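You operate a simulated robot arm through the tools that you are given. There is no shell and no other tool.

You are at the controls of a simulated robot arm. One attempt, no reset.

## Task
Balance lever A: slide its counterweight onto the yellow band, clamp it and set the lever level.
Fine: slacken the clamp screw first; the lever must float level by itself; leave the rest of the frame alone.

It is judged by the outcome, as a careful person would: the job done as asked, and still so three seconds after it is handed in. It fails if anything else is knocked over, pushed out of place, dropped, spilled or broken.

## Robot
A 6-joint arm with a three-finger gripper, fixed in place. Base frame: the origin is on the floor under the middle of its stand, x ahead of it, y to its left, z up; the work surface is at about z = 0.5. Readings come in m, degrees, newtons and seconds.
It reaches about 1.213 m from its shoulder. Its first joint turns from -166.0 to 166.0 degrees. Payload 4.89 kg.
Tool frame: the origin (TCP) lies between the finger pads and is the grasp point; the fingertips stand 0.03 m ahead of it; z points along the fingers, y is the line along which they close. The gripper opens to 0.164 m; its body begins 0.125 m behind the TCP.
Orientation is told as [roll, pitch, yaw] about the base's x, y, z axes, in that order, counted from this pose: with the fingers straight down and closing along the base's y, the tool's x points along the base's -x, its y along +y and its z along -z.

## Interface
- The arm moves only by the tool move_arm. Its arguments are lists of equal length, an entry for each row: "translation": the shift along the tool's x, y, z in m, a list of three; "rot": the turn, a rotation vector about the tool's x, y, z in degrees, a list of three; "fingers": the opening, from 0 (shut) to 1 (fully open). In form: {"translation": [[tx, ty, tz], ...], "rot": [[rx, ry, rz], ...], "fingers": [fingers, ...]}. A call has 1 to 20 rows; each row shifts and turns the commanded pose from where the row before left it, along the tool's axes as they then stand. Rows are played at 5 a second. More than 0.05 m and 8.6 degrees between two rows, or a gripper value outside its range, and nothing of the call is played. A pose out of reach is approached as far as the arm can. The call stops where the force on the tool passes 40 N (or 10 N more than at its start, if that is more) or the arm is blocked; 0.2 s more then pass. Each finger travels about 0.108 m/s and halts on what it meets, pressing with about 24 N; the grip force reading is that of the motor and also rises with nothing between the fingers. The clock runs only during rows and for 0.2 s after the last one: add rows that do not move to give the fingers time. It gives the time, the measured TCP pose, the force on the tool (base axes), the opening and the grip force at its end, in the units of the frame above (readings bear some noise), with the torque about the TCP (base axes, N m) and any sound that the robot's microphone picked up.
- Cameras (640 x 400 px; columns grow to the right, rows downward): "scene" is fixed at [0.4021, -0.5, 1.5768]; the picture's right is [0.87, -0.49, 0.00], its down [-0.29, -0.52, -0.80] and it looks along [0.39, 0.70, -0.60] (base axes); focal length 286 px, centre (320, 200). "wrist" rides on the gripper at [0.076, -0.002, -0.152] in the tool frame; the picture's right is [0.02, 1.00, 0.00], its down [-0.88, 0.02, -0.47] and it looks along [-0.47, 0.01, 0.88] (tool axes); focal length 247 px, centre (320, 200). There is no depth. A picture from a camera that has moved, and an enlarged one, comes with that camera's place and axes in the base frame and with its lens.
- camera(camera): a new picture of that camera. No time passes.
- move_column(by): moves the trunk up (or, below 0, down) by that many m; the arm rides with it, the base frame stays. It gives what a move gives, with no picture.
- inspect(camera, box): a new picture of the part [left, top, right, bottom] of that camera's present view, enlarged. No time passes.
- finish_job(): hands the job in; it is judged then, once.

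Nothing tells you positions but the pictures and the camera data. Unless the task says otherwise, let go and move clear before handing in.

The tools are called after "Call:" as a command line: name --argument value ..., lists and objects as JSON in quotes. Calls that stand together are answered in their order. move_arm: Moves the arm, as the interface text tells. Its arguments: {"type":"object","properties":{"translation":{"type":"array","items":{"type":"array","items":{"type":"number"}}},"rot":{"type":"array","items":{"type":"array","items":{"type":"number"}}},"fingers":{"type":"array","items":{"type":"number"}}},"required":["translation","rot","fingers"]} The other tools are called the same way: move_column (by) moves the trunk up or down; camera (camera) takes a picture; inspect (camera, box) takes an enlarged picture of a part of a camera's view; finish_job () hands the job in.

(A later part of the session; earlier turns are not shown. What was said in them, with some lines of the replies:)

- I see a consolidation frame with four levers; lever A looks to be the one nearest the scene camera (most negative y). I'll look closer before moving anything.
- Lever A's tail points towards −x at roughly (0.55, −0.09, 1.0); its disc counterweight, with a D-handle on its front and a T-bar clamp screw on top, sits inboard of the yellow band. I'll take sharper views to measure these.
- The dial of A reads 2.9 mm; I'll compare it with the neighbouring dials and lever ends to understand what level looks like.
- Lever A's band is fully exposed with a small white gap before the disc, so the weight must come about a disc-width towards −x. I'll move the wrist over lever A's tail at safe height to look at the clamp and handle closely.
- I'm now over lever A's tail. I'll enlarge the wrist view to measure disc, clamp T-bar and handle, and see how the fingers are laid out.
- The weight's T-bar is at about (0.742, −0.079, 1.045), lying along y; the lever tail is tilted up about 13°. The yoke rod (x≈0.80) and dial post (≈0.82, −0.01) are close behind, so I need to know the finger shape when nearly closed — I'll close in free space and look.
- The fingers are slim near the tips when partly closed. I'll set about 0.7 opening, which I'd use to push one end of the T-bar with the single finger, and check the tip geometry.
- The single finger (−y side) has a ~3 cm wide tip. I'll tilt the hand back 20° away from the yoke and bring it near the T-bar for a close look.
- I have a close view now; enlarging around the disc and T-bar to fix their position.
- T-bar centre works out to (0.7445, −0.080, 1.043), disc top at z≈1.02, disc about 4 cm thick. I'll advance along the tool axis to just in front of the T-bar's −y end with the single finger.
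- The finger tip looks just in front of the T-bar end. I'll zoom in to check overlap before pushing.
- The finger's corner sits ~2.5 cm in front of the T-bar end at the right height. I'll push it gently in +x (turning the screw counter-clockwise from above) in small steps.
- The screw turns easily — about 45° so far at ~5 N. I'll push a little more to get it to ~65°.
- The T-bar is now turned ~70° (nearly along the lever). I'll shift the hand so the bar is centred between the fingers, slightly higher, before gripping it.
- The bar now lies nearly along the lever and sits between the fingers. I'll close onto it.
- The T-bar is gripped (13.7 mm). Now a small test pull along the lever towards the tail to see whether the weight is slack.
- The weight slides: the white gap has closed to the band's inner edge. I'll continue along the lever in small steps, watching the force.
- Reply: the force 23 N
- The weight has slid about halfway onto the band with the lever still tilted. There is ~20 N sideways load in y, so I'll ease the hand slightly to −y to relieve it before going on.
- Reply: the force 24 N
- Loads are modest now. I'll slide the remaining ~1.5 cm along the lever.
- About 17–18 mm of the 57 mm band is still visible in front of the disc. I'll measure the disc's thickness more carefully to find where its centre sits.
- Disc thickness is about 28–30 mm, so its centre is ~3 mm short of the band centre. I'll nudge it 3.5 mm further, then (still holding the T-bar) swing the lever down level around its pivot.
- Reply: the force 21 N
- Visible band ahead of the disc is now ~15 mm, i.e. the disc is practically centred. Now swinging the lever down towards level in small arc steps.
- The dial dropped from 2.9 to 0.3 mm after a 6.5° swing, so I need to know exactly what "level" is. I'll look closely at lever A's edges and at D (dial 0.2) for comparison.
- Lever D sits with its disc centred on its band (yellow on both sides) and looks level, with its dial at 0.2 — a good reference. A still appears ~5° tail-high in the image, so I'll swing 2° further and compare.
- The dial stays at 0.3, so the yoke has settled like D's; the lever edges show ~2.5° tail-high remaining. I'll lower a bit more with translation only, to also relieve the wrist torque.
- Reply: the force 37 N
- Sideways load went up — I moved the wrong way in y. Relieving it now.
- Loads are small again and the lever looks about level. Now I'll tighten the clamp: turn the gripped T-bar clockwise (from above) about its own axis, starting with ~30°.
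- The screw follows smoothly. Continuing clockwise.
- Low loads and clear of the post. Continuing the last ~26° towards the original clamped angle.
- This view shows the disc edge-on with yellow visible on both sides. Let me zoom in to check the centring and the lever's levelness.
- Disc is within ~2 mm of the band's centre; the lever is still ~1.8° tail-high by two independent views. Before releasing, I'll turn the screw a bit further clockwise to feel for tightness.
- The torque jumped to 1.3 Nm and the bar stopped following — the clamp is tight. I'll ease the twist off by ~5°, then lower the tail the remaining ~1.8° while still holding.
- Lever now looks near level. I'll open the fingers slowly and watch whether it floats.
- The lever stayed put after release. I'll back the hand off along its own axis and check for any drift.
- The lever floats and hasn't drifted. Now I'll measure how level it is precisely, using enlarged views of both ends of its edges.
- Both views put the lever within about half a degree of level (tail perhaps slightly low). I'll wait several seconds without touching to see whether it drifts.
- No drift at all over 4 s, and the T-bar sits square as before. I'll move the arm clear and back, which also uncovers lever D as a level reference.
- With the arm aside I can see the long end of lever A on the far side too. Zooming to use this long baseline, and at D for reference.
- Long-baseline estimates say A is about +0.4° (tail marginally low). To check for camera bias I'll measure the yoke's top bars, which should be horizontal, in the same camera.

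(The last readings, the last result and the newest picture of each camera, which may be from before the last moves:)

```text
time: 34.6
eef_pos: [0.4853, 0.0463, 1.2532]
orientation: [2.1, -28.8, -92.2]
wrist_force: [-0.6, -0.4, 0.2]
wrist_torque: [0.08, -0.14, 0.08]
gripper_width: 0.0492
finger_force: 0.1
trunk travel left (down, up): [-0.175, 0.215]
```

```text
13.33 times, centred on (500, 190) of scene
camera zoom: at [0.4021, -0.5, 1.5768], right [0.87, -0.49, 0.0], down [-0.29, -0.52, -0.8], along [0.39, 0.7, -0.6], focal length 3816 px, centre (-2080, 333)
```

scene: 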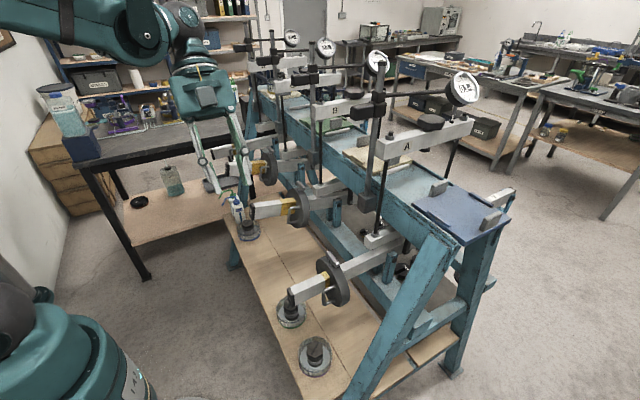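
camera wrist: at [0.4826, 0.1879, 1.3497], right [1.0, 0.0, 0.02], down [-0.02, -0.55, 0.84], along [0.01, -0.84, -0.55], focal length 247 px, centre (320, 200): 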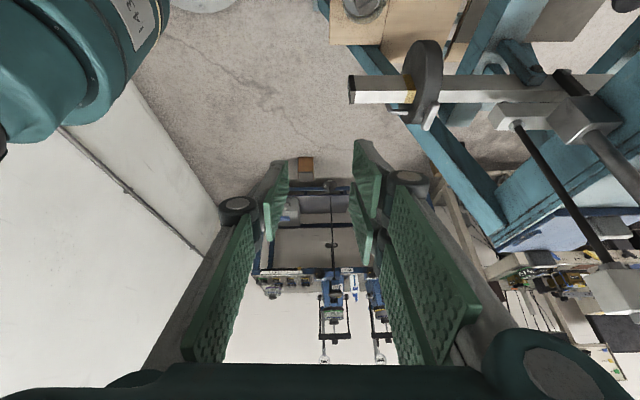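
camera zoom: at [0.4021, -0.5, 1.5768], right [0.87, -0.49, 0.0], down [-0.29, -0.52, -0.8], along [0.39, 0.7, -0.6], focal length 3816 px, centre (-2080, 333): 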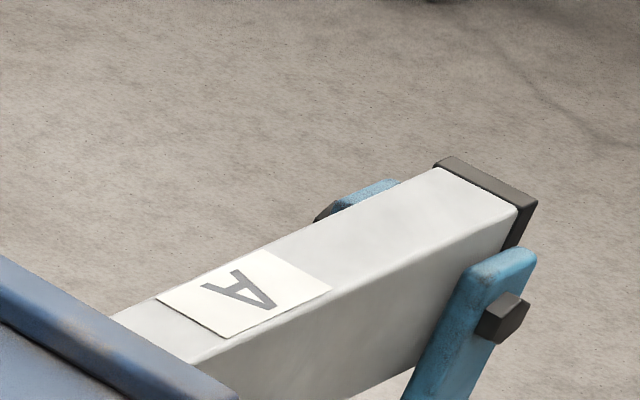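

Lever, crossbar and top bar all agree within about half a degree, so the lever is level. One more close check of the T-bar angle and disc on the band.

Call:
inspect --camera "scene" --box '[305, 245, 365, 295]'

Call:
inspect --camera "wrist" --box '[340, 30, 500, 140]'

```text
8.00 times, centred on (335, 270) of scene
camera zoom: at [0.4021, -0.5, 1.5768], right [0.87, -0.49, 0.0], down [-0.29, -0.52, -0.8], along [0.39, 0.7, -0.6], focal length 2289 px, centre (200, -360)
```

zoom: 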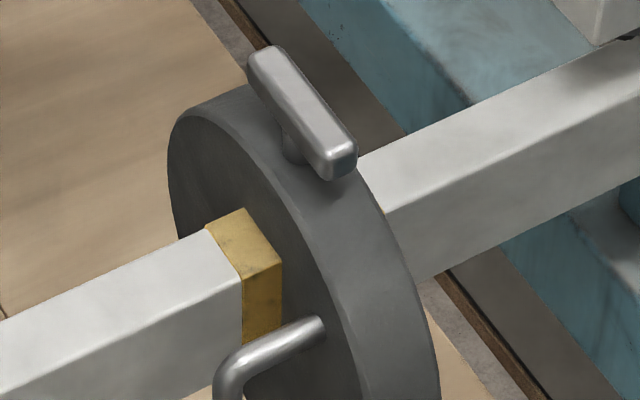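

```text
3.64 times, centred on (420, 85) of wrist
camera zoom: at [0.4826, 0.1879, 1.3497], right [1.0, 0.0, 0.02], down [-0.02, -0.55, 0.84], along [0.01, -0.84, -0.55], focal length 898 px, centre (-44, 618)
```

zoom: 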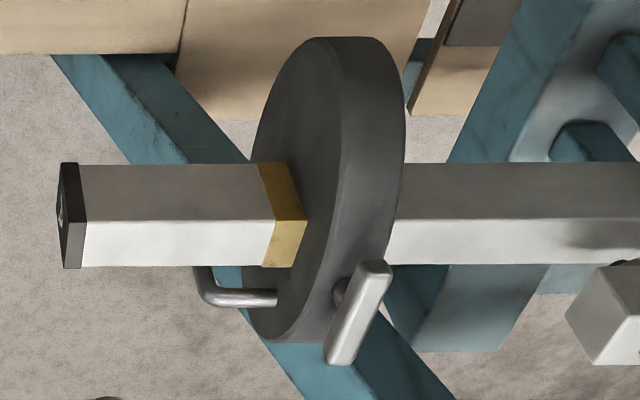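

The T-bar is back at its clamped angle and the disc sits on the band with yellow on both sides. I'll raise the arm a little more, and confirm one last time that the lever hasn't moved.

Call:
move_arm --translation '[[0, 0, -0.04], [0, 0, -0.04], [0, 0, 0], [0, 0, 0], [0, 0, 0], [0, 0, 0], [0, 0, 0], [0, 0, 0], [0, 0, 0], [0, 0, 0]]' --rot '[[0, 0, 0], [0, 0, 0], [0, 0, 0], [0, 0, 0], [0, 0, 0], [0, 0, 0], [0, 0, 0], [0, 0, 0], [0, 0, 0], [0, 0, 0]]' --fingers '[0.3, 0.3, 0.3, 0.3, 0.3, 0.3, 0.3, 0.3, 0.3, 0.3]'

Call:
inspect --camera "scene" --box '[275, 275, 315, 300]'

Call:
camera --camera "scene"

```text
time: 36.8
eef_pos: [0.4821, 0.0901, 1.3232]
orientation: [2.1, -28.6, -92.0]
wrist_force: [-0.5, 0.2, -0.3]
wrist_torque: [0.0, 0.01, -0.01]
gripper_width: 0.0492
finger_force: 0.0
trunk travel left (down, up): [-0.175, 0.215]
```

```text
16.00 times, centred on (295, 288) of scene
camera zoom: at [0.4021, -0.5, 1.5768], right [0.87, -0.49, 0.0], down [-0.29, -0.52, -0.8], along [0.39, 0.7, -0.6], focal length 4579 px, centre (720, -1200)
```

zoom: 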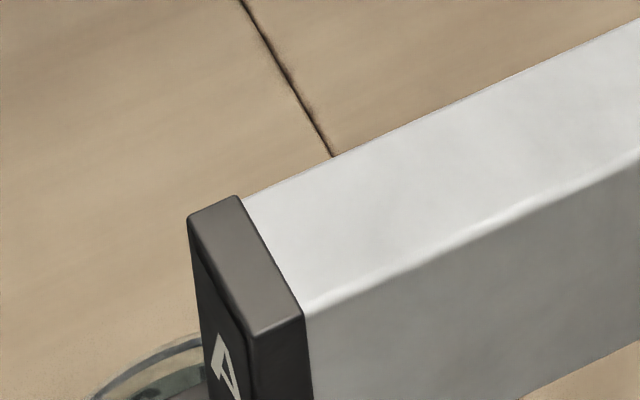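

```text
taken
```

scene: 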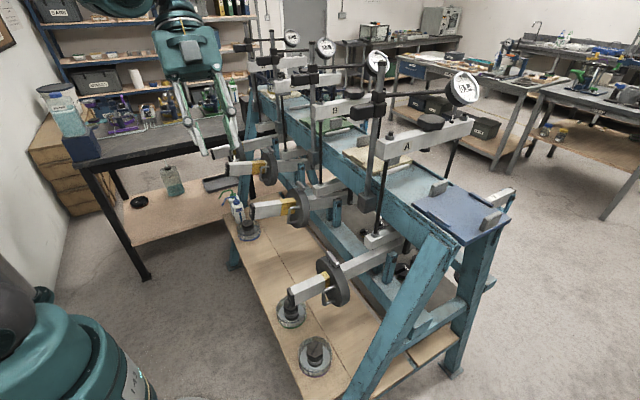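

Lever A has held the same position, with nothing touching it, for about 10 seconds. Its weight is on the yellow band, the clamp screw is tight, and the lever reads level to within about half a degree. The arm is clear and the rest of the frame is as it was, so I'm handing in.

Call:
finish_job

```text
The job is handed in.
```

Lever A is balanced: its counterweight sits on the yellow band, the clamp screw is tight, and the lever floats level by itself. The result of the judging has not come back to me.

- **Clamp:** I slackened the screw about 90° before moving the weight. After sliding it, I turned the screw back clockwise until it stopped, at about 1.3 Nm. Its T-bar is at the same angle as at the start.
- **Weight:** The whole disc is on the band, with yellow showing on both sides. It sits roughly 1–2.5 mm inward of the band's centre.
- **Level:** My camera measurements put the lever within about half a degree of horizontal, possibly with the tail slightly low. Camera rounding could hide up to about a degree of error.
- **Floating:** After I let go, the lever stayed still for about 10 seconds with nothing touching it. I did not nudge it to see whether friction is helping to hold it there.

I saw nothing else moved, knocked or dropped, and the arm is clear of the frame.
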